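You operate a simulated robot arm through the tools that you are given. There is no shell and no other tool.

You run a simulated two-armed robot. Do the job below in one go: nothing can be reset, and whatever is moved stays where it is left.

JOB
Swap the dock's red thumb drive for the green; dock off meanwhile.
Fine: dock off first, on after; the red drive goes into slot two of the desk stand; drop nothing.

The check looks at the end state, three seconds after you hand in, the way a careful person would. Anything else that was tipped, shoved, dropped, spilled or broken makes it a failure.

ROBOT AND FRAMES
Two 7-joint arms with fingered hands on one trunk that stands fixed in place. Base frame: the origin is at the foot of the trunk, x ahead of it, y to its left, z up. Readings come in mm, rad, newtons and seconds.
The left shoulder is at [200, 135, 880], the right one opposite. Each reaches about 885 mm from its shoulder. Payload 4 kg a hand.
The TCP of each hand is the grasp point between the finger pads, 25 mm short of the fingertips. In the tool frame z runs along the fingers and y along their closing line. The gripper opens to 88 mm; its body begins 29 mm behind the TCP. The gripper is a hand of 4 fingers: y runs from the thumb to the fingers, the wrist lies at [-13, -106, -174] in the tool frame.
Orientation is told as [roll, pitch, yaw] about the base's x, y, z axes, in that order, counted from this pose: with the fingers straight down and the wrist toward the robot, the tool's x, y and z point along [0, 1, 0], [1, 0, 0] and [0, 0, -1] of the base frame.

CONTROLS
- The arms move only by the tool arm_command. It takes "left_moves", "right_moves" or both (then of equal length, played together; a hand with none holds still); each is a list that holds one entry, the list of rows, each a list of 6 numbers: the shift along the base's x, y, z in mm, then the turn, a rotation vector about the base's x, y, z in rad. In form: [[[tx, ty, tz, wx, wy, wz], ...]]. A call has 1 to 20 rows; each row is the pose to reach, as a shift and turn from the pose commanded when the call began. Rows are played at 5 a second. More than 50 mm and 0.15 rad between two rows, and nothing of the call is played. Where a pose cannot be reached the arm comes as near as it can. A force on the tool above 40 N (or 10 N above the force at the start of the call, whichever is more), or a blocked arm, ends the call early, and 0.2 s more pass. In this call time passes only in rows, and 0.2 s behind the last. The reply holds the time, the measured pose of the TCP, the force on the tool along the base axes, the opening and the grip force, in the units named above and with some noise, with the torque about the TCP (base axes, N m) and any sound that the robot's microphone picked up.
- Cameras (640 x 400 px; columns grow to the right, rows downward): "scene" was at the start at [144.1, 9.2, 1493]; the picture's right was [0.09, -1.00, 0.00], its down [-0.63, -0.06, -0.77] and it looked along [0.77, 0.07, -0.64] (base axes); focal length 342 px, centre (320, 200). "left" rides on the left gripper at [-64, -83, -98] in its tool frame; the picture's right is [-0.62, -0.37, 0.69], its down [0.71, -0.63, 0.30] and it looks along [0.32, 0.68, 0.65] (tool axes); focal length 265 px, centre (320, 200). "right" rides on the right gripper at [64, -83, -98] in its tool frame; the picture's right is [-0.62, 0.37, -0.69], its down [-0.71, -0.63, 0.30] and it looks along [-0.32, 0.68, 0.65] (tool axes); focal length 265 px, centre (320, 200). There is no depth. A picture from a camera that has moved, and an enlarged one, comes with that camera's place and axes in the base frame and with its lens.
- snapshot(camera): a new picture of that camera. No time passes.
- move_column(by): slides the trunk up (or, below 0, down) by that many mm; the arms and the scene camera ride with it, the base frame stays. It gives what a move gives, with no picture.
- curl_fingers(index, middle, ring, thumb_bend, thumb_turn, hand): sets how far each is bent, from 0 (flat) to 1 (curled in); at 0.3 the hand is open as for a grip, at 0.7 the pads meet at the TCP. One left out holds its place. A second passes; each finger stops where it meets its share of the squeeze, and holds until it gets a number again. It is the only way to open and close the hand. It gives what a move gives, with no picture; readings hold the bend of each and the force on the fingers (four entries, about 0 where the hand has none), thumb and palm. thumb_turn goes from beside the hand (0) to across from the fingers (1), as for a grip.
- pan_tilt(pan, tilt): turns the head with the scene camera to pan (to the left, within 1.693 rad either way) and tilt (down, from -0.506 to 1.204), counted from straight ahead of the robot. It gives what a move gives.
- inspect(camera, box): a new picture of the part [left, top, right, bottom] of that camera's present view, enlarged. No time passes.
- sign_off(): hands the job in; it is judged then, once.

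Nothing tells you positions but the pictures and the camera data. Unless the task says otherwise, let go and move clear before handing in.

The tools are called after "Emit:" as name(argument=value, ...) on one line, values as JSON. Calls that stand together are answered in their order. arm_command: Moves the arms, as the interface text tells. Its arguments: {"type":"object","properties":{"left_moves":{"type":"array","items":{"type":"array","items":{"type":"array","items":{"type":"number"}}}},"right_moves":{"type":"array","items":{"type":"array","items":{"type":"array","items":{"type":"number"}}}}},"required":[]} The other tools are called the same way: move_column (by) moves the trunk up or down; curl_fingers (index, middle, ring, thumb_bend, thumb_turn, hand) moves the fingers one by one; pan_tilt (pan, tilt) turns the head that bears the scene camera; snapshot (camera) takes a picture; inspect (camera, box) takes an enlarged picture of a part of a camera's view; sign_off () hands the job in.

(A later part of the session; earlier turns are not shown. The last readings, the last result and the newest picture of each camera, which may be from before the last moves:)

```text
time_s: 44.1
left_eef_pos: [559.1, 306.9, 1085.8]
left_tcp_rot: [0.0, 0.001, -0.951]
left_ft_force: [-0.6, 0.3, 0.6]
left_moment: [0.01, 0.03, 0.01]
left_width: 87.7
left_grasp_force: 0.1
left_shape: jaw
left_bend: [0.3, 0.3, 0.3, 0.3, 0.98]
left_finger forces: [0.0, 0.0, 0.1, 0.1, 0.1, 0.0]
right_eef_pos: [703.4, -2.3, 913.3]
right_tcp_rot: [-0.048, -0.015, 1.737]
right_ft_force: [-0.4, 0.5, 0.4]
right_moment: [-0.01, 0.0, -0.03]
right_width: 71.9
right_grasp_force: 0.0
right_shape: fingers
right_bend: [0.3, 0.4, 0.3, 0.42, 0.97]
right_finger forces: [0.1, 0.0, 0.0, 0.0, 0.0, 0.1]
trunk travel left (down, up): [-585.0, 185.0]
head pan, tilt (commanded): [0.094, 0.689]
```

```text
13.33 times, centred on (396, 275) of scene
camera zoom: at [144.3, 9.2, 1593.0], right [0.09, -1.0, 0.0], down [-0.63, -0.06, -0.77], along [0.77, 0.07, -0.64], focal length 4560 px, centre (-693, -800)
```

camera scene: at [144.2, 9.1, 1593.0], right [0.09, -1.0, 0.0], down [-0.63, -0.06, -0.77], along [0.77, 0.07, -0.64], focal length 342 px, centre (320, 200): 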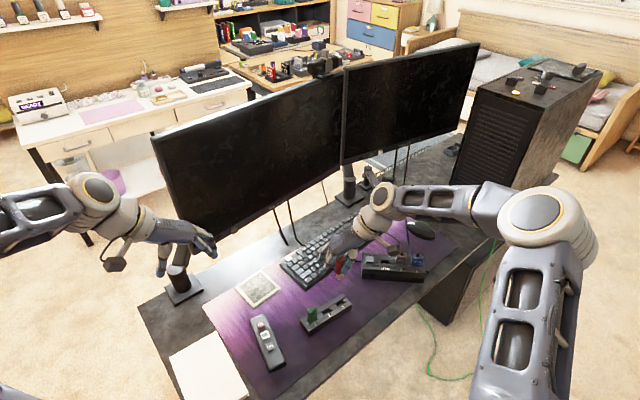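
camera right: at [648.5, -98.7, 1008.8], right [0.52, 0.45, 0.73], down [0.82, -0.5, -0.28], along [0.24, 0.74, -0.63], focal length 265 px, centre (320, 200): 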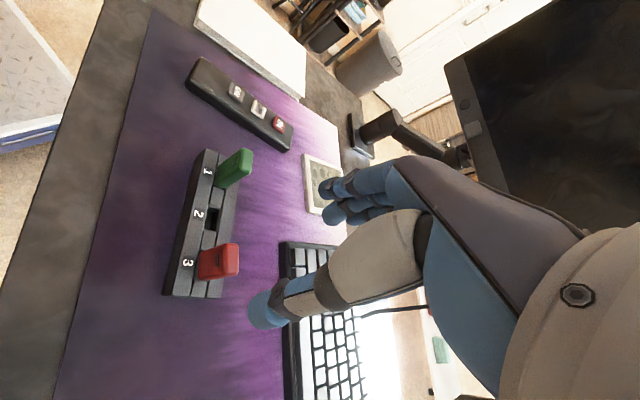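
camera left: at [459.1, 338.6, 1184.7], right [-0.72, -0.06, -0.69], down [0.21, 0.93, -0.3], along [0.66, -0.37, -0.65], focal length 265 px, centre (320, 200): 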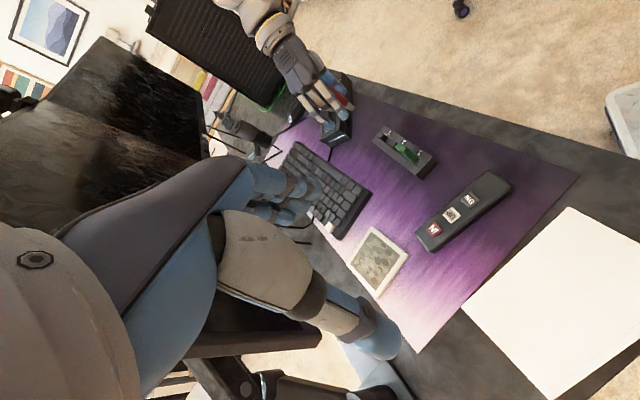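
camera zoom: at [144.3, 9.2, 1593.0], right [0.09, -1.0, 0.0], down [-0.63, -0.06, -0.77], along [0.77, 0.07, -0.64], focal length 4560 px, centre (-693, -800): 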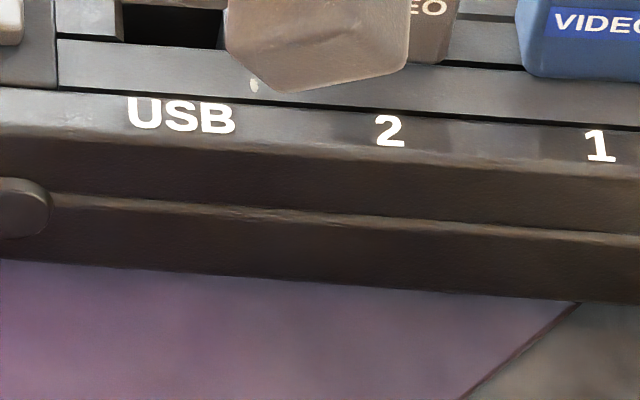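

I now have the dock's displacement: it turned 40° clockwise about its USB socket and is otherwise almost in place. I'll grip the dock body across its width with the whole hand and turn it back. First I open the hand and bring it to the dock's present orientation (hand yaw 0).

Emit:
curl_fingers(hand="right", index=0.3, middle=0.3, ring=0.3, thumb_bend=0.3)

Emit:
arm_command(right_moves=[[[11, -7, 5, 0.0017, 0.004, -0.134], [22, -14, 8, 0.0034, 0.008, -0.267], [33, -21, 10, 0.005, 0.012, -0.401], [44, -27, 10, 0.0069, 0.016, -0.534], [55, -34, 10, 0.0086, 0.02, -0.668], [66, -41, 10, 0.0103, 0.024, -0.802], [77, -47, 10, 0.012, 0.028, -0.935], [88, -54, 10, 0.0137, 0.032, -1.069], [99, -61, 10, 0.0154, 0.036, -1.202], [110, -68, 5, 0.0172, 0.0405, -1.336], [121, -75, 0, 0.0189, 0.0446, -1.47], [131, -81, -5, 0.0206, 0.0486, -1.603], [140.6, -86.7, -10, 0.0223, 0.0527, -1.7366]]])

Emit:
snapshot(camera="scene")

Emit:
snapshot(camera="right")

Emit:
inspect(camera="left", box=[265, 50, 375, 130])

```text
time_s: 45.1
left_eef_pos: [558.9, 307.6, 1086.7]
left_tcp_rot: [0.0, 0.0, -0.95]
left_ft_force: [-1.3, -0.6, 0.3]
left_moment: [-0.01, -0.01, 0.03]
left_width: 87.4
left_grasp_force: 0.1
left_shape: jaw
left_bend: [0.3, 0.3, 0.3, 0.3, 0.98]
left_finger forces: [0.0, 0.1, 0.0, 0.0, 0.0, 0.0]
right_eef_pos: [703.7, -4.8, 914.8]
right_tcp_rot: [-0.046, -0.017, 1.736]
right_ft_force: [-0.1, -0.3, -0.2]
right_moment: [0.03, 0.0, -0.01]
right_width: 84.5
right_grasp_force: 0.0
right_shape: fingers
right_bend: [0.3, 0.3, 0.3, 0.3, 0.97]
right_finger forces: [0.1, 0.0, 0.0, 0.0, 0.1, 0.1]
trunk travel left (down, up): [-585.0, 185.0]
head pan, tilt (commanded): [0.094, 0.689]
```

```text
time_s: 47.9
left_eef_pos: [558.6, 307.0, 1084.5]
left_tcp_rot: [0.0, -0.001, -0.95]
left_ft_force: [-0.3, 0.2, -1.3]
left_moment: [-0.03, 0.02, 0.01]
left_width: 87.8
left_grasp_force: 0.0
left_shape: jaw
left_bend: [0.3, 0.3, 0.3, 0.3, 0.98]
left_finger forces: [0.0, 0.0, 0.0, 0.1, 0.0, 0.1]
right_eef_pos: [845.0, -90.4, 904.7]
right_tcp_rot: [0.002, -0.002, -0.004]
right_ft_force: [0.4, 0.3, -0.6]
right_moment: [-0.01, -0.02, 0.0]
right_width: 84.2
right_grasp_force: 0.0
right_shape: fingers
right_bend: [0.3, 0.3, 0.3, 0.3, 0.97]
right_finger forces: [0.1, 0.0, 0.1, 0.0, 0.0, 0.1]
trunk travel left (down, up): [-585.0, 185.0]
head pan, tilt (commanded): [0.094, 0.689]
```

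```text
taken
camera scene: at [144.1, 9.0, 1593.1], right [0.09, -1.0, 0.0], down [-0.63, -0.06, -0.77], along [0.77, 0.07, -0.64], focal length 342 px, centre (320, 200)
```

scene: 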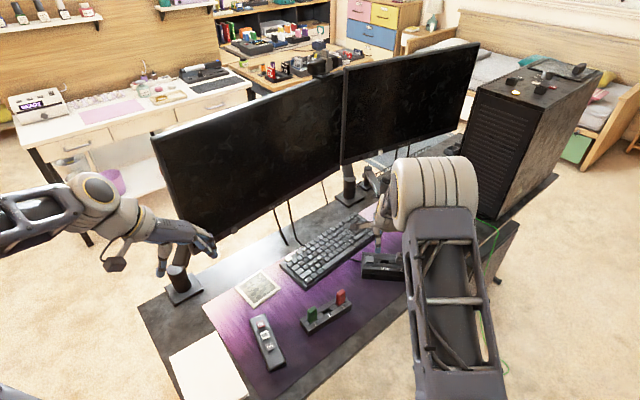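

```text
taken
camera right: at [760.0, -26.3, 1002.9], right [0.36, -0.62, 0.69], down [-0.63, -0.71, -0.31], along [0.68, -0.33, -0.65], focal length 265 px, centre (320, 200)
```

right: 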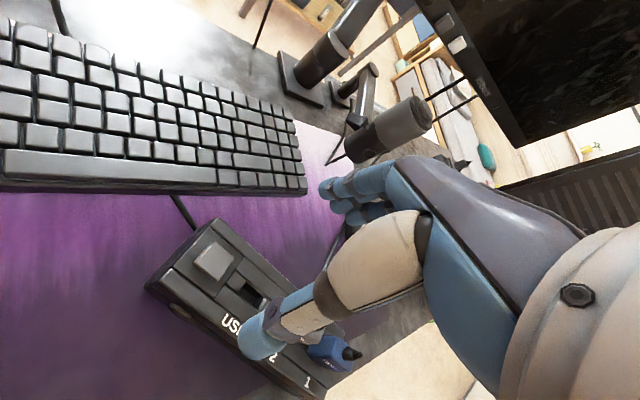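

```text
5.00 times, centred on (320, 90) of left
camera zoom: at [459.1, 338.5, 1184.8], right [-0.72, -0.06, -0.69], down [0.21, 0.93, -0.3], along [0.66, -0.37, -0.65], focal length 1327 px, centre (320, 750)
```

zoom: 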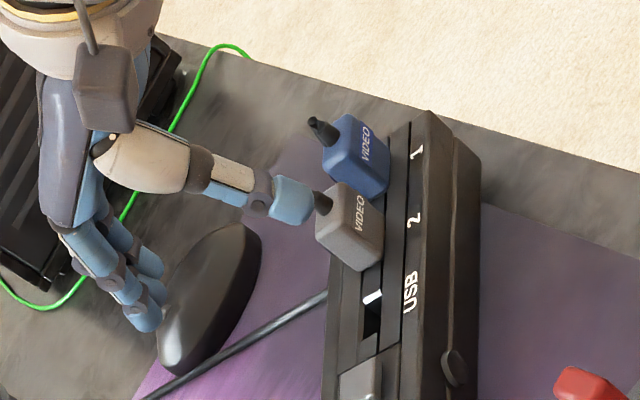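

The hand straddles the dock's left part with about 12 mm clearance on each side. I descend in stages.

Emit:
arm_command(right_moves=[[[-0.5, 0.5, -20, 0, 0, 0], [-1, 1, -40, 0, 0, 0], [-1, 1, -60, 0, 0, 0], [-1, 1, -80, 0, 0, 0], [-1, 1, -95, 0, 0, 0]]])

Emit:
inspect(camera="left", box=[285, 60, 375, 130])

Emit:
inspect(camera="scene", box=[340, 225, 440, 295])

Emit:
inspect(camera="right", box=[120, 150, 440, 400])

```text
time_s: 49.1
left_eef_pos: [559.0, 308.3, 1085.3]
left_tcp_rot: [-0.001, 0.0, -0.948]
left_ft_force: [0.6, -0.4, 0.0]
left_moment: [0.01, 0.0, 0.02]
left_width: 87.5
left_grasp_force: 0.1
left_shape: jaw
left_bend: [0.3, 0.3, 0.3, 0.3, 0.98]
left_finger forces: [0.1, 0.1, 0.1, 0.0, 0.1, 0.0]
right_eef_pos: [843.7, -88.2, 808.4]
right_tcp_rot: [0.0, -0.001, -0.003]
right_ft_force: [-0.3, -0.3, 0.5]
right_moment: [0.01, 0.01, -0.02]
right_width: 84.5
right_grasp_force: 0.0
right_shape: fingers
right_bend: [0.3, 0.3, 0.3, 0.3, 0.97]
right_finger forces: [0.1, 0.0, 0.0, 0.1, 0.0, 0.0]
trunk travel left (down, up): [-585.0, 185.0]
head pan, tilt (commanded): [0.094, 0.689]
```

```text
5.71 times, centred on (330, 95) of left
camera zoom: at [459.0, 338.8, 1184.8], right [-0.72, -0.06, -0.69], down [0.21, 0.93, -0.3], along [0.66, -0.37, -0.65], focal length 1517 px, centre (263, 800)
```

zoom: 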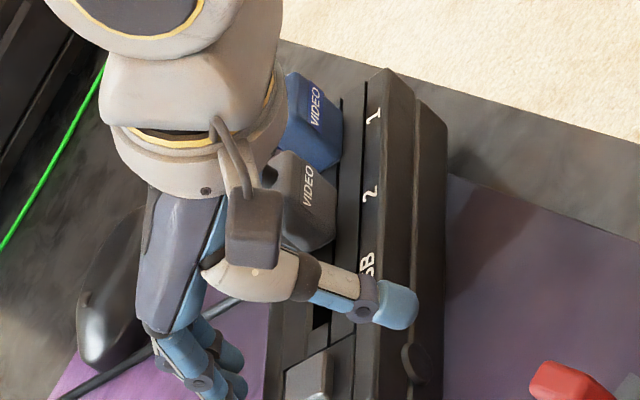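

```text
5.71 times, centred on (390, 260) of scene
camera zoom: at [144.1, 9.3, 1593.1], right [0.09, -1.0, 0.0], down [-0.63, -0.06, -0.77], along [0.77, 0.07, -0.64], focal length 1954 px, centre (-80, -143)
```

zoom: 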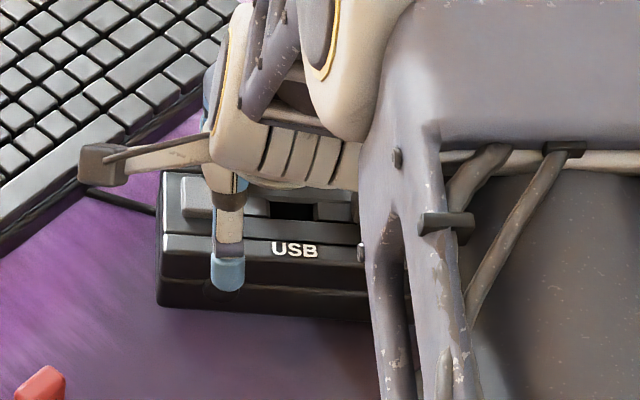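

```text
1.60 times, centred on (280, 275) of right
camera zoom: at [758.5, -24.8, 906.8], right [0.37, -0.62, 0.69], down [-0.63, -0.71, -0.31], along [0.68, -0.33, -0.65], focal length 425 px, centre (384, 80)
```

zoom: 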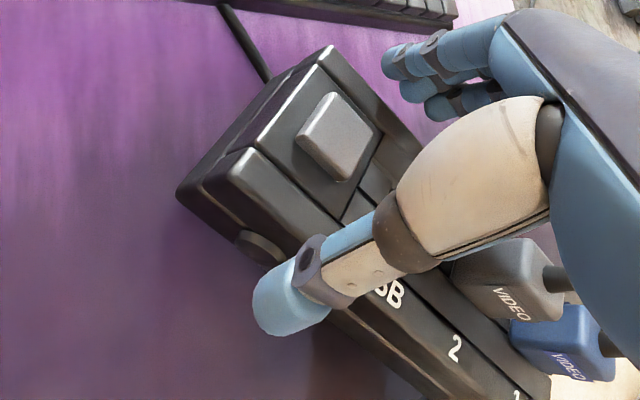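

Emit:
arm_command(right_moves=[[[0, 0, -8, 0, 0, 0], [0, 0, -16, 0, 0, 0], [0, 0, -23, 0, 0, 0], [0, 0, -28, 0, 0, 0]]])

Emit:
inspect(camera="left", box=[285, 60, 375, 130])

Emit:
inspect(camera="right", box=[120, 150, 440, 400])

```text
time_s: 50.1
left_eef_pos: [559.5, 307.7, 1086.0]
left_tcp_rot: [0.0, 0.0, -0.948]
left_ft_force: [0.8, -0.2, 0.4]
left_moment: [0.01, 0.0, 0.0]
left_width: 87.6
left_grasp_force: 0.1
left_shape: jaw
left_bend: [0.3, 0.3, 0.3, 0.3, 0.98]
left_finger forces: [0.1, 0.0, 0.0, 0.1, 0.1, 0.0]
right_eef_pos: [843.9, -90.3, 782.4]
right_tcp_rot: [0.001, -0.002, -0.004]
right_ft_force: [1.3, 0.1, 2.0]
right_moment: [0.02, -0.07, -0.01]
right_width: 85.7
right_grasp_force: 1.9
right_shape: fingers
right_bend: [0.29, 0.3, 0.3, 0.3, 0.97]
right_finger forces: [1.8, 0.1, 0.0, 0.1, 0.1, 0.1]
trunk travel left (down, up): [-585.0, 185.0]
head pan, tilt (commanded): [0.094, 0.689]
```

```text
5.71 times, centred on (330, 95) of left
camera zoom: at [459.0, 338.8, 1184.8], right [-0.72, -0.06, -0.69], down [0.21, 0.93, -0.3], along [0.66, -0.37, -0.65], focal length 1517 px, centre (263, 800)
```

zoom: 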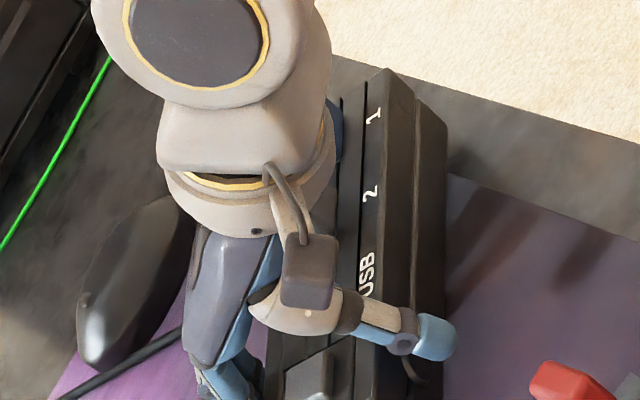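

```text
1.60 times, centred on (280, 275) of right
camera zoom: at [758.9, -25.1, 879.9], right [0.37, -0.62, 0.69], down [-0.63, -0.71, -0.31], along [0.68, -0.33, -0.65], focal length 425 px, centre (384, 80)
```

zoom: 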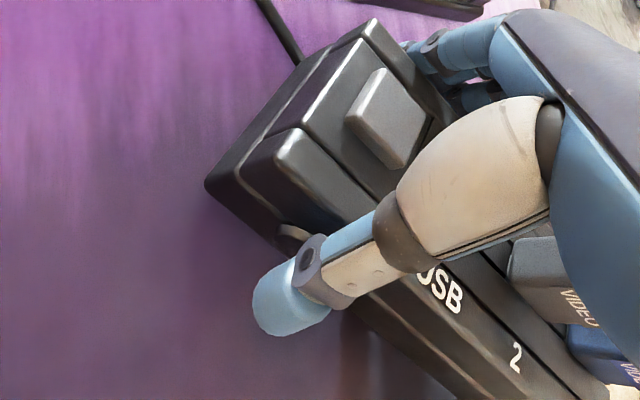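

The index finger is lightly touching something behind the dock (1.8 N, probably the cable). I back up 5 mm to relieve it.

Emit:
arm_command(right_moves=[[[0, 0, 2.5, 0, 0, 0], [0, 0, 5, 0, 0, 0]]])

Emit:
inspect(camera="right", box=[240, 150, 400, 280])

Emit:
inspect(camera="scene", box=[340, 225, 440, 295])

```text
time_s: 50.7
left_eef_pos: [557.7, 308.2, 1085.8]
left_tcp_rot: [-0.001, 0.0, -0.948]
left_ft_force: [0.3, 0.0, -0.4]
left_moment: [-0.01, -0.03, -0.01]
left_width: 87.4
left_grasp_force: 0.0
left_shape: jaw
left_bend: [0.3, 0.3, 0.3, 0.3, 0.98]
left_finger forces: [0.0, 0.0, 0.0, 0.0, 0.0, 0.0]
right_eef_pos: [843.6, -90.5, 786.2]
right_tcp_rot: [0.0, 0.0, -0.003]
right_ft_force: [-0.1, 0.2, -0.7]
right_moment: [0.0, 0.0, 0.03]
right_width: 84.9
right_grasp_force: 0.2
right_shape: fingers
right_bend: [0.3, 0.3, 0.3, 0.3, 0.97]
right_finger forces: [0.3, 0.1, 0.1, 0.0, 0.1, 0.0]
trunk travel left (down, up): [-585.0, 185.0]
head pan, tilt (commanded): [0.094, 0.689]
```

```text
3.08 times, centred on (320, 215) of right
camera zoom: at [758.4, -25.2, 884.5], right [0.37, -0.62, 0.69], down [-0.63, -0.71, -0.3], along [0.68, -0.33, -0.65], focal length 817 px, centre (320, 154)
```

zoom: 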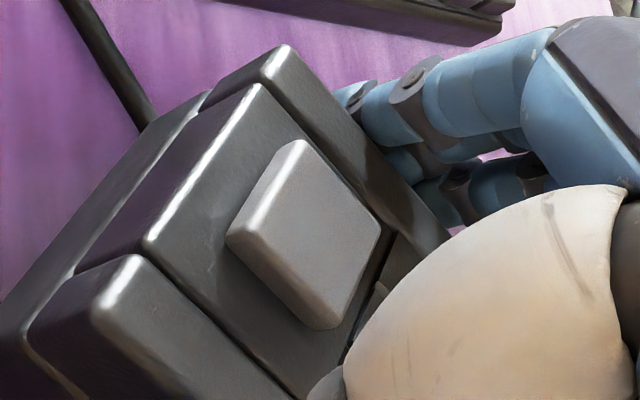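

```text
5.71 times, centred on (390, 260) of scene
camera zoom: at [144.2, 9.2, 1593.0], right [0.09, -1.0, 0.0], down [-0.63, -0.06, -0.77], along [0.77, 0.07, -0.64], focal length 1954 px, centre (-80, -143)
```

zoom: 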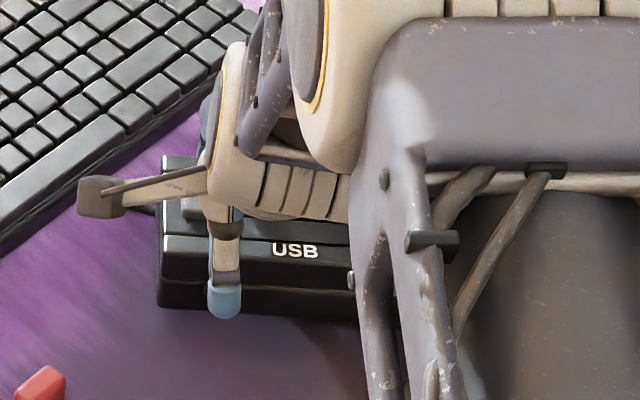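

Contact relieved. Now I close all digits gently and evenly onto the dock's long sides, in stages.

Emit:
curl_fingers(hand="right", index=0.39, middle=0.39, ring=0.39, thumb_bend=0.39)

Emit:
inspect(camera="left", box=[285, 60, 375, 130])

Emit:
inspect(camera="right", box=[120, 150, 440, 400])

```text
time_s: 51.7
left_eef_pos: [558.5, 307.5, 1084.8]
left_tcp_rot: [-0.001, -0.001, -0.949]
left_ft_force: [0.4, 0.6, 0.8]
left_moment: [-0.01, 0.0, 0.02]
left_width: 87.2
left_grasp_force: 0.2
left_shape: jaw
left_bend: [0.3, 0.3, 0.3, 0.3, 0.98]
left_finger forces: [0.1, 0.0, 0.0, 0.1, 0.0, 0.0]
right_eef_pos: [843.4, -89.5, 786.1]
right_tcp_rot: [0.001, 0.0, -0.001]
right_ft_force: [2.3, -0.1, 1.0]
right_moment: [0.01, -0.04, 0.01]
right_width: 74.6
right_grasp_force: 4.1
right_shape: fingers
right_bend: [0.34, 0.38, 0.38, 0.36, 0.97]
right_finger forces: [4.6, 0.5, 0.3, 0.0, 3.3, 0.0]
trunk travel left (down, up): [-585.0, 185.0]
head pan, tilt (commanded): [0.094, 0.689]
```

```text
5.71 times, centred on (330, 95) of left
camera zoom: at [459.0, 338.8, 1184.7], right [-0.72, -0.06, -0.69], down [0.21, 0.93, -0.3], along [0.66, -0.37, -0.65], focal length 1517 px, centre (263, 800)
```

zoom: 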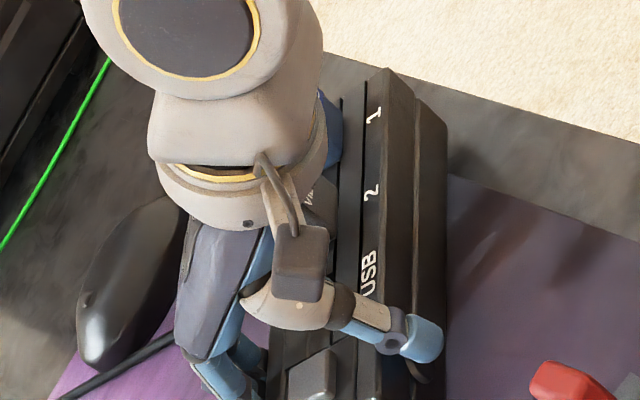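

```text
1.60 times, centred on (280, 275) of right
camera zoom: at [758.6, -25.2, 884.7], right [0.37, -0.62, 0.69], down [-0.63, -0.71, -0.31], along [0.68, -0.33, -0.65], focal length 425 px, centre (384, 80)
```

zoom: 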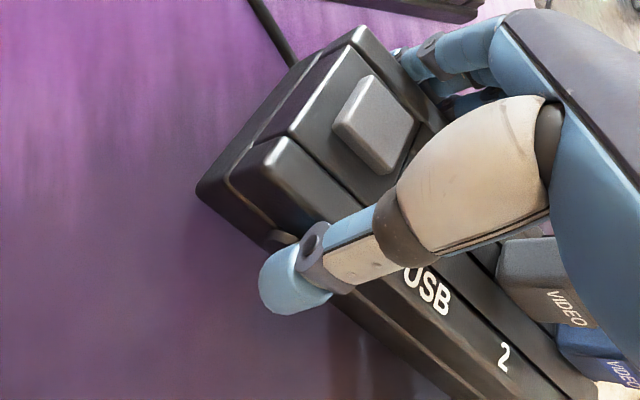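

The index is pressing on the cable entry, so the grip is uneven. I open, shift 15 mm along the dock away from the cable and the button, and try again.

Emit:
curl_fingers(hand="right", index=0.3, middle=0.3, ring=0.3, thumb_bend=0.3)

Emit:
arm_command(right_moves=[[[0, -5, 2, 0, 0, 0], [0, -10, 2, 0, 0, 0], [0, -15, 2, 0, 0, 0], [0, -15, -1, 0, 0, 0], [0, -15, -4, 0, 0, 0]]])

Emit:
inspect(camera="right", box=[120, 150, 440, 400])

Emit:
inspect(camera="left", box=[285, 60, 375, 130])

```text
time_s: 52.7
left_eef_pos: [559.1, 307.6, 1085.3]
left_tcp_rot: [0.0, -0.001, -0.95]
left_ft_force: [-0.1, 0.4, 0.2]
left_moment: [-0.04, 0.02, -0.01]
left_width: 87.5
left_grasp_force: 0.0
left_shape: jaw
left_bend: [0.3, 0.3, 0.3, 0.3, 0.98]
left_finger forces: [0.1, 0.0, 0.0, 0.1, 0.0, 0.0]
right_eef_pos: [843.4, -89.0, 787.3]
right_tcp_rot: [-0.001, 0.0, -0.001]
right_ft_force: [0.4, 0.1, 0.1]
right_moment: [0.03, 0.0, 0.02]
right_width: 84.8
right_grasp_force: 0.1
right_shape: fingers
right_bend: [0.3, 0.3, 0.3, 0.3, 0.97]
right_finger forces: [0.0, 0.0, 0.0, 0.1, 0.1, 0.2]
trunk travel left (down, up): [-585.0, 185.0]
head pan, tilt (commanded): [0.094, 0.689]
```

```text
time_s: 53.9
left_eef_pos: [558.4, 306.9, 1085.5]
left_tcp_rot: [0.001, 0.0, -0.949]
left_ft_force: [-0.4, -0.7, -0.5]
left_moment: [-0.03, 0.03, 0.01]
left_width: 87.5
left_grasp_force: 0.1
left_shape: jaw
left_bend: [0.3, 0.3, 0.3, 0.3, 0.98]
left_finger forces: [0.0, 0.0, 0.1, 0.1, 0.0, 0.1]
right_eef_pos: [844.1, -104.4, 781.8]
right_tcp_rot: [-0.002, 0.0, -0.001]
right_ft_force: [1.1, -0.4, 0.6]
right_moment: [0.01, -0.05, -0.03]
right_width: 85.0
right_grasp_force: 0.8
right_shape: fingers
right_bend: [0.3, 0.3, 0.3, 0.3, 0.97]
right_finger forces: [0.5, 0.0, 0.0, 0.0, 0.0, 0.0]
trunk travel left (down, up): [-585.0, 185.0]
head pan, tilt (commanded): [0.094, 0.689]
```

```text
1.60 times, centred on (280, 275) of right
camera zoom: at [758.8, -40.1, 880.6], right [0.37, -0.62, 0.69], down [-0.63, -0.71, -0.31], along [0.68, -0.33, -0.65], focal length 425 px, centre (384, 80)
```

zoom: 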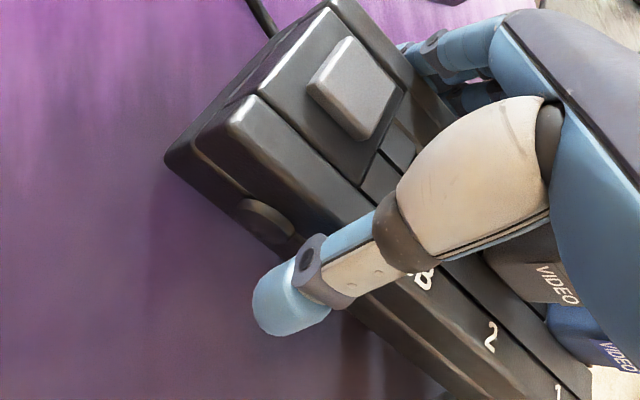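

```text
5.71 times, centred on (330, 95) of left
camera zoom: at [459.0, 338.8, 1184.7], right [-0.72, -0.06, -0.69], down [0.21, 0.93, -0.3], along [0.66, -0.37, -0.65], focal length 1517 px, centre (263, 800)
```

zoom: 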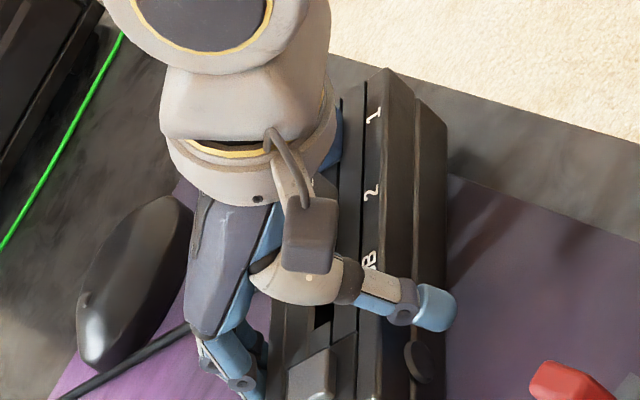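

Emit:
curl_fingers(hand="right", index=0.36, middle=0.42, ring=0.42, thumb_bend=0.38)

Emit:
inspect(camera="right", box=[120, 150, 440, 400])

Emit:
inspect(camera="left", box=[305, 80, 375, 140])

```text
time_s: 54.9
left_eef_pos: [558.7, 308.8, 1085.5]
left_tcp_rot: [0.0, -0.001, -0.951]
left_ft_force: [0.3, -0.6, 0.3]
left_moment: [-0.01, 0.01, -0.02]
left_width: 87.7
left_grasp_force: 0.0
left_shape: jaw
left_bend: [0.3, 0.3, 0.3, 0.3, 0.98]
left_finger forces: [0.0, 0.0, 0.0, 0.0, 0.1, 0.0]
right_eef_pos: [844.0, -104.8, 782.3]
right_tcp_rot: [-0.001, -0.002, -0.001]
right_ft_force: [2.7, -0.5, 2.0]
right_moment: [0.0, -0.11, 0.07]
right_width: 77.7
right_grasp_force: 5.9
right_shape: fingers
right_bend: [0.33, 0.4, 0.39, 0.35, 0.97]
right_finger forces: [3.6, 1.8, 1.6, 0.0, 4.3, 0.0]
trunk travel left (down, up): [-585.0, 185.0]
head pan, tilt (commanded): [0.094, 0.689]
```

```text
1.60 times, centred on (280, 275) of right
camera zoom: at [758.9, -40.1, 880.8], right [0.37, -0.62, 0.69], down [-0.63, -0.71, -0.31], along [0.68, -0.33, -0.65], focal length 425 px, centre (384, 80)
```

zoom: 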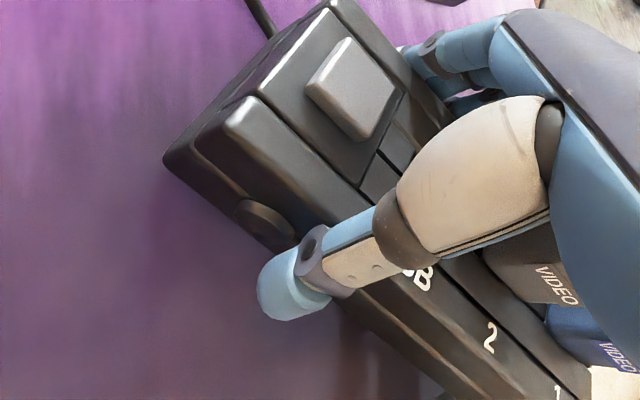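

```text
6.67 times, centred on (340, 110) of left
camera zoom: at [459.1, 338.8, 1184.7], right [-0.72, -0.06, -0.69], down [0.21, 0.93, -0.3], along [0.66, -0.37, -0.65], focal length 1769 px, centre (187, 800)
```

zoom: 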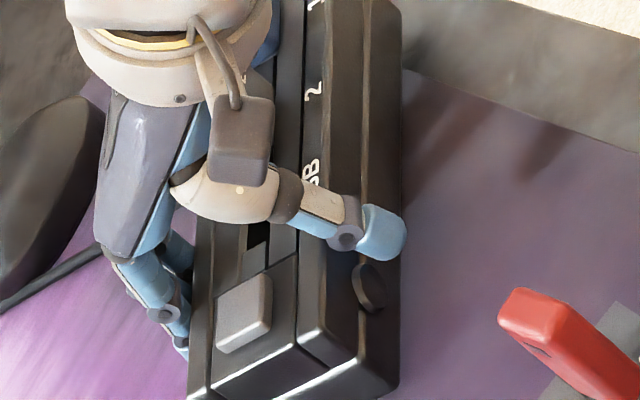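

Now all digits share the load with the dock held evenly (about 5 N). I firm the grip a little and slide-rotate the dock half-way back, then check.

Emit:
curl_fingers(hand="right", index=0.39, middle=0.45, ring=0.45, thumb_bend=0.41)

Emit:
arm_command(right_moves=[[[-1.2, -1.4, 0, 0, 0, 0.06], [-2.4, -2.8, 0, 0, 0, 0.12], [-3.5, -4.2, 0, 0, 0, 0.18], [-4.7, -5.6, 0, 0, 0, 0.24], [-5.9, -7, 0, 0, 0, 0.3]]])

Emit:
inspect(camera="left", box=[285, 60, 375, 140])

Emit:
inspect(camera="right", box=[120, 150, 440, 400])

Emit:
inspect(camera="scene", box=[340, 225, 440, 295])

```text
time_s: 55.9
left_eef_pos: [558.1, 307.4, 1085.7]
left_tcp_rot: [0.0, -0.002, -0.95]
left_ft_force: [-0.4, 0.2, -0.3]
left_moment: [0.0, 0.01, 0.03]
left_width: 87.7
left_grasp_force: 0.0
left_shape: jaw
left_bend: [0.3, 0.3, 0.3, 0.3, 0.98]
left_finger forces: [0.0, 0.1, 0.1, 0.0, 0.0, 0.1]
right_eef_pos: [843.9, -104.9, 781.6]
right_tcp_rot: [0.001, -0.003, -0.002]
right_ft_force: [3.2, 0.9, 3.2]
right_moment: [0.01, -0.19, 0.12]
right_width: 76.4
right_grasp_force: 9.3
right_shape: fingers
right_bend: [0.34, 0.41, 0.41, 0.35, 0.97]
right_finger forces: [5.3, 3.1, 3.0, 0.1, 7.5, 0.0]
trunk travel left (down, up): [-585.0, 185.0]
head pan, tilt (commanded): [0.094, 0.689]
```

```text
time_s: 57.1
left_eef_pos: [559.0, 306.4, 1084.5]
left_tcp_rot: [-0.001, -0.001, -0.949]
left_ft_force: [0.0, 0.2, -0.4]
left_moment: [0.01, 0.01, -0.01]
left_width: 87.5
left_grasp_force: 0.2
left_shape: jaw
left_bend: [0.3, 0.3, 0.3, 0.3, 0.98]
left_finger forces: [0.0, 0.0, 0.0, 0.0, 0.1, 0.0]
right_eef_pos: [837.5, -111.1, 783.3]
right_tcp_rot: [0.001, -0.001, 0.297]
right_ft_force: [-0.7, 0.7, 4.5]
right_moment: [0.0, -0.05, -0.3]
right_width: 76.8
right_grasp_force: 8.6
right_shape: fingers
right_bend: [0.34, 0.42, 0.43, 0.36, 0.94]
right_finger forces: [5.3, 2.0, 1.2, 0.1, 8.9, 0.0]
trunk travel left (down, up): [-585.0, 185.0]
head pan, tilt (commanded): [0.094, 0.689]
```

```text
5.00 times, centred on (330, 100) of left
camera zoom: at [458.9, 339.0, 1184.8], right [-0.72, -0.06, -0.69], down [0.21, 0.93, -0.3], along [0.66, -0.37, -0.65], focal length 1327 px, centre (270, 700)
```

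zoom: 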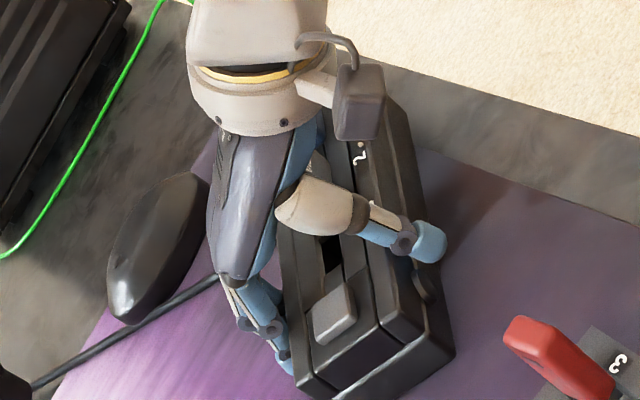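

```text
1.60 times, centred on (280, 275) of right
camera zoom: at [736.8, -74.6, 880.8], right [0.53, -0.48, 0.69], down [-0.39, -0.87, -0.3], along [0.75, -0.11, -0.65], focal length 425 px, centre (384, 80)
```

zoom: 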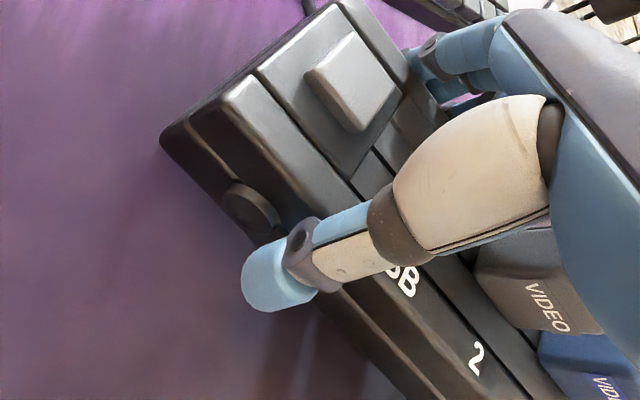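

```text
5.71 times, centred on (390, 260) of scene
camera zoom: at [144.0, 9.4, 1593.1], right [0.09, -1.0, 0.0], down [-0.63, -0.06, -0.77], along [0.77, 0.07, -0.64], focal length 1954 px, centre (-80, -143)
```

zoom: 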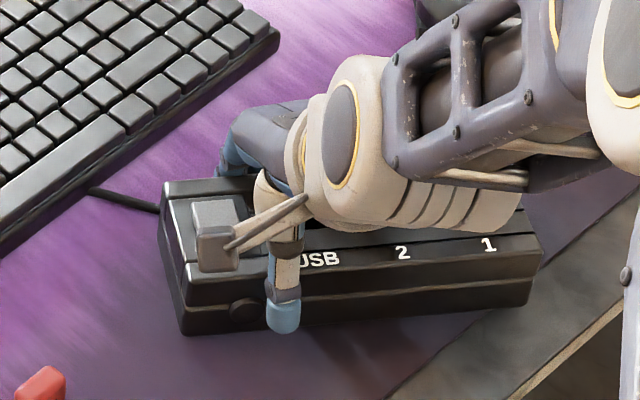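

The dock follows with slight slip: it is now at -78° against a target of about -49.7°. I continue the rotation.

Emit:
arm_command(right_moves=[[[-0.5, -1.2, 0, 0, 0, 0.07], [-1, -2.5, 0, 0, 0, 0.14], [-1.5, -4, 0, 0, 0, 0.21], [-2, -5.3, 0, 0, 0, 0.28], [-2.5, -6.6, 0, 0, 0, 0.35], [-3, -8, 0, 0, 0, 0.42], [-3.5, -9.1, 0, 0, 0, 0.49]]])

Emit:
inspect(camera="scene", box=[350, 225, 450, 295])

Emit:
inspect(camera="left", box=[285, 60, 375, 140])

Emit:
inspect(camera="right", box=[120, 150, 440, 400])

```text
time_s: 58.7
left_eef_pos: [558.8, 307.5, 1085.8]
left_tcp_rot: [-0.002, 0.0, -0.948]
left_ft_force: [0.9, -0.4, 0.3]
left_moment: [0.0, 0.0, 0.03]
left_width: 87.5
left_grasp_force: 0.0
left_shape: jaw
left_bend: [0.3, 0.3, 0.3, 0.3, 0.98]
left_finger forces: [0.0, 0.0, 0.1, 0.1, 0.0, 0.0]
right_eef_pos: [834.1, -119.7, 782.2]
right_tcp_rot: [0.001, -0.002, 0.79]
right_ft_force: [0.1, 0.9, 5.0]
right_moment: [0.03, -0.03, -0.27]
right_width: 77.3
right_grasp_force: 9.8
right_shape: fingers
right_bend: [0.33, 0.43, 0.44, 0.36, 0.94]
right_finger forces: [6.4, 2.0, 0.8, 0.0, 9.3, 0.0]
trunk travel left (down, up): [-585.0, 185.0]
head pan, tilt (commanded): [0.094, 0.689]
```

```text
5.71 times, centred on (400, 260) of scene
camera zoom: at [144.0, 9.3, 1593.1], right [0.09, -1.0, 0.0], down [-0.63, -0.06, -0.77], along [0.77, 0.07, -0.64], focal length 1954 px, centre (-137, -143)
```

zoom: 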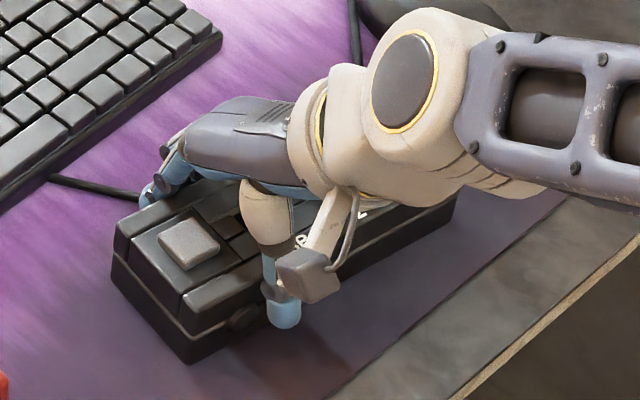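

```text
5.00 times, centred on (330, 100) of left
camera zoom: at [458.9, 338.9, 1184.8], right [-0.72, -0.06, -0.69], down [0.21, 0.93, -0.3], along [0.66, -0.37, -0.65], focal length 1327 px, centre (270, 700)
```

zoom: 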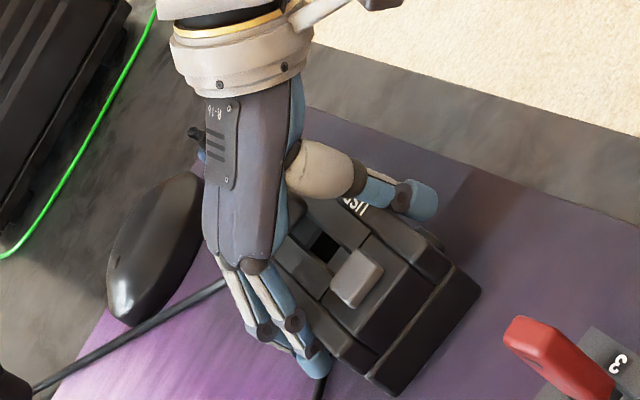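

```text
1.60 times, centred on (280, 275) of right
camera zoom: at [727.9, -134.3, 880.6], right [0.7, -0.18, 0.69], down [0.06, -0.95, -0.31], along [0.71, 0.26, -0.65], focal length 425 px, centre (384, 80)
```

zoom: 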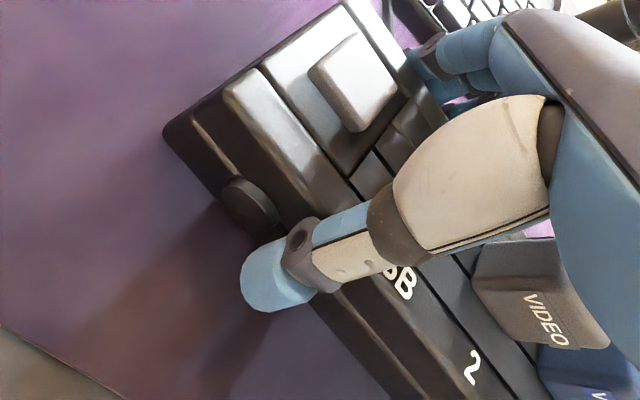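

Emit:
inspect(camera="scene", box=[366, 254, 398, 280])

Emit:
inspect(camera="scene", box=[410, 250, 442, 276])

```text
15.38 times, centred on (382, 267) of scene
camera zoom: at [144.0, 9.3, 1593.1], right [0.09, -1.0, 0.0], down [-0.63, -0.06, -0.77], along [0.77, 0.07, -0.64], focal length 5262 px, centre (-634, -831)
```

zoom: 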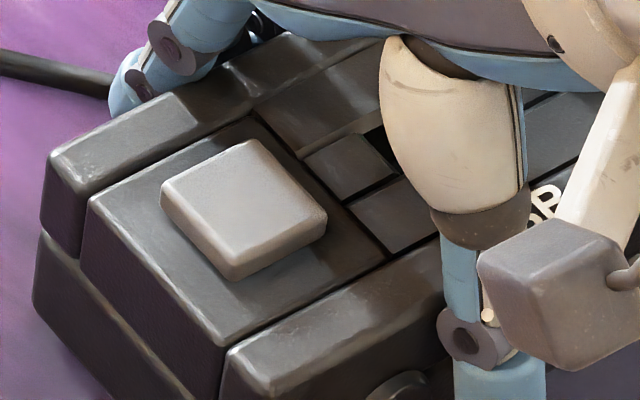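

```text
15.38 times, centred on (426, 263) of scene
camera zoom: at [144.0, 9.3, 1593.1], right [0.09, -1.0, 0.0], down [-0.63, -0.06, -0.77], along [0.77, 0.07, -0.64], focal length 5262 px, centre (-1311, -769)
```

zoom: 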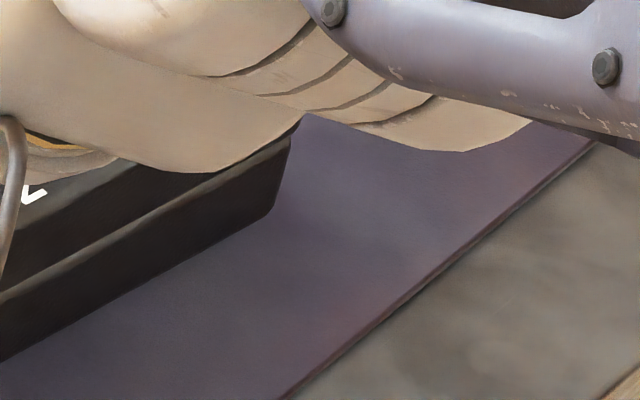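

Measured against the original pictures, the dock is now within 4° and 3 mm of its first pose. I apply the fine correction.

Emit:
arm_command(right_moves=[[[-0.6, -0.3, 0, 0, 0, 0.03], [-1.2, -0.6, 0, 0, 0, 0.06], [-1.7, -0.8, 0, 0, 0, 0.09]]])

Emit:
inspect(camera="scene", box=[366, 254, 398, 280])

```text
time_s: 59.5
left_eef_pos: [559.7, 308.3, 1085.2]
left_tcp_rot: [0.001, 0.0, -0.95]
left_ft_force: [0.2, -0.2, 0.1]
left_moment: [-0.01, -0.01, 0.06]
left_width: 87.6
left_grasp_force: 0.0
left_shape: jaw
left_bend: [0.3, 0.3, 0.3, 0.3, 0.98]
left_finger forces: [0.0, 0.0, 0.0, 0.0, 0.0, 0.1]
right_eef_pos: [832.0, -121.4, 781.7]
right_tcp_rot: [-0.001, 0.001, 0.879]
right_ft_force: [-0.6, 0.3, 4.1]
right_moment: [0.04, -0.08, -0.26]
right_width: 77.4
right_grasp_force: 9.2
right_shape: fingers
right_bend: [0.33, 0.43, 0.44, 0.36, 0.94]
right_finger forces: [6.4, 1.8, 0.8, 0.1, 9.3, 0.1]
trunk travel left (down, up): [-585.0, 185.0]
head pan, tilt (commanded): [0.094, 0.689]
```

```text
15.38 times, centred on (382, 267) of scene
camera zoom: at [144.0, 9.2, 1593.1], right [0.09, -1.0, 0.0], down [-0.63, -0.06, -0.77], along [0.77, 0.07, -0.64], focal length 5262 px, centre (-634, -831)
```

zoom: 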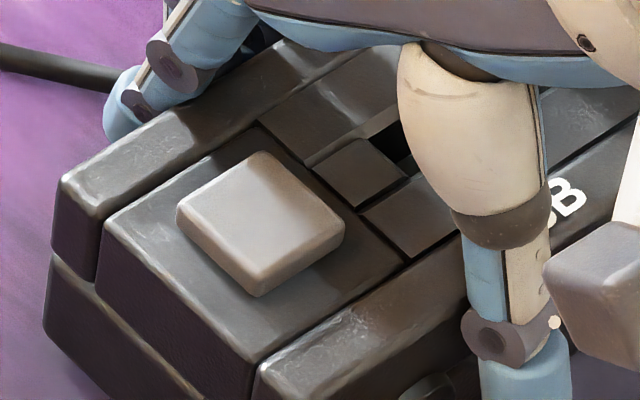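

Corner-by-corner the dock now agrees with its original pose to 1–2 mm and 1°. One last small nudge, then I release evenly and rise.

Emit:
arm_command(right_moves=[[[-0.5, 0.6, 0, 0, 0, 0], [-0.8, 1.2, 0, 0, 0, 0]]])

Emit:
curl_fingers(hand="right", index=0.34, middle=0.4, ring=0.4, thumb_bend=0.34)

Emit:
curl_fingers(hand="right", index=0.29, middle=0.29, ring=0.29, thumb_bend=0.28)

Emit:
inspect(camera="scene", box=[366, 254, 398, 280])

Emit:
inspect(camera="left", box=[285, 60, 375, 140])

```text
time_s: 60.1
left_eef_pos: [558.3, 308.0, 1085.3]
left_tcp_rot: [0.002, 0.0, -0.949]
left_ft_force: [-0.5, 0.2, -0.4]
left_moment: [0.01, -0.05, 0.01]
left_width: 87.6
left_grasp_force: 0.0
left_shape: jaw
left_bend: [0.3, 0.3, 0.3, 0.3, 0.98]
left_finger forces: [0.0, 0.1, 0.1, 0.0, 0.0, 0.0]
right_eef_pos: [830.9, -120.6, 782.4]
right_tcp_rot: [-0.002, 0.0, 0.878]
right_ft_force: [-0.1, -2.8, 3.4]
right_moment: [0.02, -0.06, -0.18]
right_width: 77.4
right_grasp_force: 8.7
right_shape: fingers
right_bend: [0.34, 0.43, 0.44, 0.36, 0.95]
right_finger forces: [5.1, 1.8, 1.0, 0.1, 9.6, 0.0]
trunk travel left (down, up): [-585.0, 185.0]
head pan, tilt (commanded): [0.094, 0.689]
```

```text
time_s: 61.1
left_eef_pos: [558.4, 308.2, 1086.4]
left_tcp_rot: [0.002, 0.0, -0.949]
left_ft_force: [-0.2, -0.6, -0.5]
left_moment: [0.01, -0.03, -0.03]
left_width: 87.5
left_grasp_force: 0.0
left_shape: jaw
left_bend: [0.3, 0.3, 0.3, 0.3, 0.98]
left_finger forces: [0.1, 0.1, 0.0, 0.1, 0.0, 0.0]
right_eef_pos: [832.1, -120.4, 781.7]
right_tcp_rot: [-0.001, 0.001, 0.878]
right_ft_force: [-2.2, -0.7, 3.0]
right_moment: [-0.02, 0.05, -0.12]
right_width: 80.7
right_grasp_force: 2.8
right_shape: fingers
right_bend: [0.33, 0.4, 0.4, 0.32, 0.96]
right_finger forces: [1.7, 0.1, 0.0, 0.0, 3.8, 0.0]
trunk travel left (down, up): [-585.0, 185.0]
head pan, tilt (commanded): [0.094, 0.689]
```

```text
time_s: 62.1
left_eef_pos: [558.8, 308.0, 1085.3]
left_tcp_rot: [-0.001, -0.001, -0.951]
left_ft_force: [0.2, 0.0, 0.0]
left_moment: [0.03, 0.0, 0.0]
left_width: 87.7
left_grasp_force: 0.0
left_shape: jaw
left_bend: [0.3, 0.3, 0.3, 0.3, 0.98]
left_finger forces: [0.0, 0.0, 0.1, 0.1, 0.0, 0.0]
right_eef_pos: [831.6, -119.0, 781.9]
right_tcp_rot: [-0.001, -0.001, 0.878]
right_ft_force: [-0.9, -0.3, 0.1]
right_moment: [0.01, -0.01, 0.0]
right_width: 88.8
right_grasp_force: 0.7
right_shape: fingers
right_bend: [0.28, 0.28, 0.28, 0.28, 0.97]
right_finger forces: [0.0, 0.0, 0.1, 0.0, 0.4, 0.0]
trunk travel left (down, up): [-585.0, 185.0]
head pan, tilt (commanded): [0.094, 0.689]
```

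```text
15.38 times, centred on (382, 267) of scene
camera zoom: at [144.1, 9.2, 1593.0], right [0.09, -1.0, 0.0], down [-0.63, -0.06, -0.77], along [0.77, 0.07, -0.64], focal length 5262 px, centre (-634, -831)
```

zoom: 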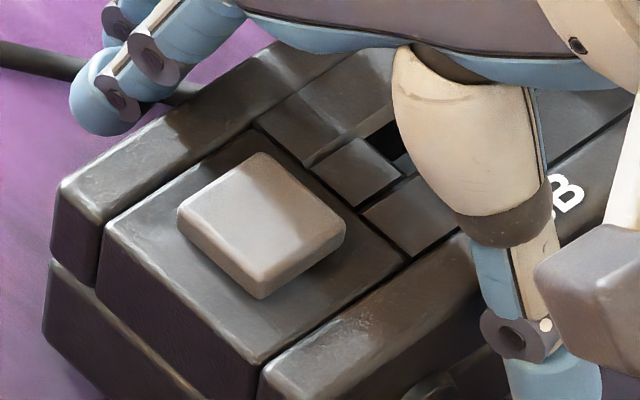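

```text
5.00 times, centred on (330, 100) of left
camera zoom: at [459.0, 338.8, 1184.7], right [-0.72, -0.06, -0.69], down [0.21, 0.93, -0.3], along [0.66, -0.37, -0.65], focal length 1327 px, centre (270, 700)
```

zoom: 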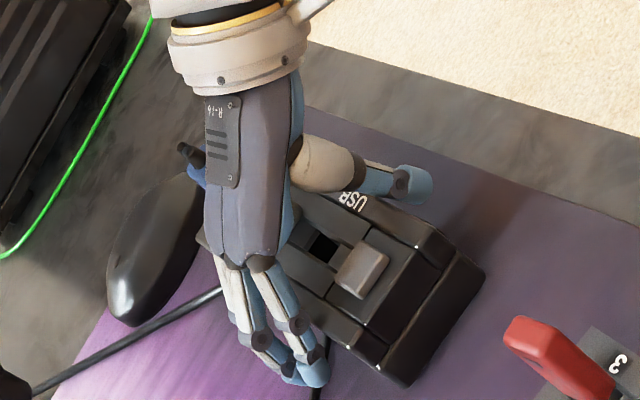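

Released cleanly. I rise straight up well clear of the dock and check its full pose against the original picture.

Emit:
arm_command(right_moves=[[[0, 0, 5, 0, 0, 0], [0, 0, 15, 0, 0, 0], [0, 0, 30, 0, 0, 0], [0, 0, 55, 0, 0, 0], [0, 0, 85, 0, 0, 0], [0, 0, 115, 0, 0, 0], [-20, 20, 135, 0, 0, 0], [-50, 50, 145, 0, 0, 0], [-80, 80, 145, 0, 0, 0]]])

Emit:
inspect(camera="scene", box=[350, 225, 450, 295])

Emit:
snapshot(camera="scene")

```text
time_s: 64.1
left_eef_pos: [558.7, 306.7, 1085.2]
left_tcp_rot: [0.001, -0.001, -0.948]
left_ft_force: [-0.4, -0.2, -0.3]
left_moment: [0.04, 0.03, -0.02]
left_width: 87.8
left_grasp_force: 0.1
left_shape: jaw
left_bend: [0.3, 0.3, 0.3, 0.3, 0.98]
left_finger forces: [0.0, 0.0, 0.0, 0.1, 0.0, 0.0]
right_eef_pos: [752.7, -38.3, 927.6]
right_tcp_rot: [0.003, -0.001, 0.878]
right_ft_force: [0.0, -0.2, 0.7]
right_moment: [0.02, 0.01, 0.03]
right_width: 88.7
right_grasp_force: 0.1
right_shape: fingers
right_bend: [0.28, 0.28, 0.28, 0.28, 0.97]
right_finger forces: [0.0, 0.0, 0.0, 0.0, 0.1, 0.1]
trunk travel left (down, up): [-585.0, 185.0]
head pan, tilt (commanded): [0.094, 0.689]
```

```text
5.71 times, centred on (400, 260) of scene
camera zoom: at [144.3, 8.9, 1593.0], right [0.09, -1.0, 0.0], down [-0.63, -0.06, -0.77], along [0.77, 0.07, -0.64], focal length 1954 px, centre (-137, -143)
```

zoom: 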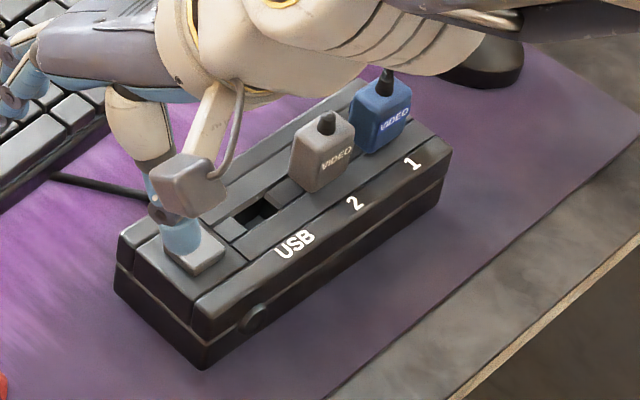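

```text
taken
camera scene: at [144.3, 8.9, 1593.0], right [0.09, -1.0, 0.0], down [-0.63, -0.06, -0.77], along [0.77, 0.07, -0.64], focal length 342 px, centre (320, 200)
```

scene: 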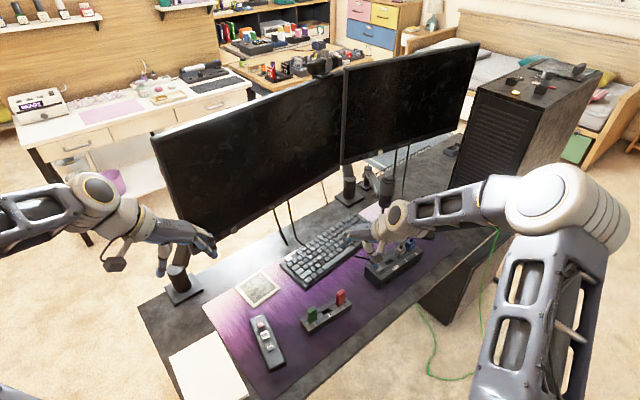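

Emit:
inspect(camera="scene", box=[394, 246, 426, 270])

Emit:
inspect(camera="scene", box=[378, 252, 410, 276])

```text
16.00 times, centred on (410, 258) of scene
camera zoom: at [144.3, 8.9, 1593.0], right [0.09, -1.0, 0.0], down [-0.63, -0.06, -0.77], along [0.77, 0.07, -0.64], focal length 5472 px, centre (-1120, -728)
```

zoom: 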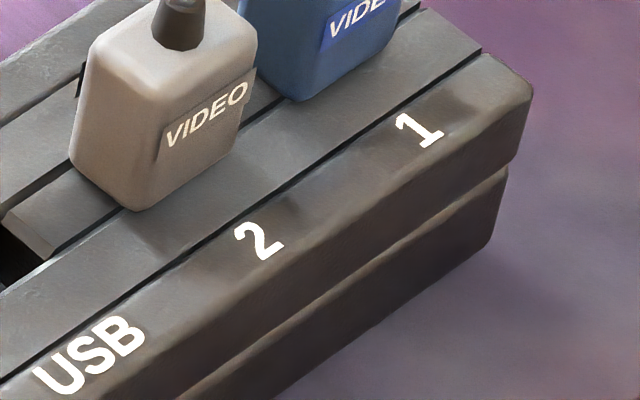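

```text
16.00 times, centred on (394, 264) of scene
camera zoom: at [144.3, 8.9, 1593.0], right [0.09, -1.0, 0.0], down [-0.63, -0.06, -0.77], along [0.77, 0.07, -0.64], focal length 5472 px, centre (-864, -824)
```

zoom: 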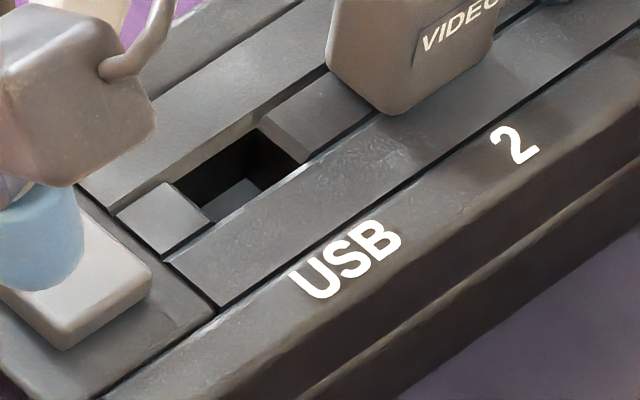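

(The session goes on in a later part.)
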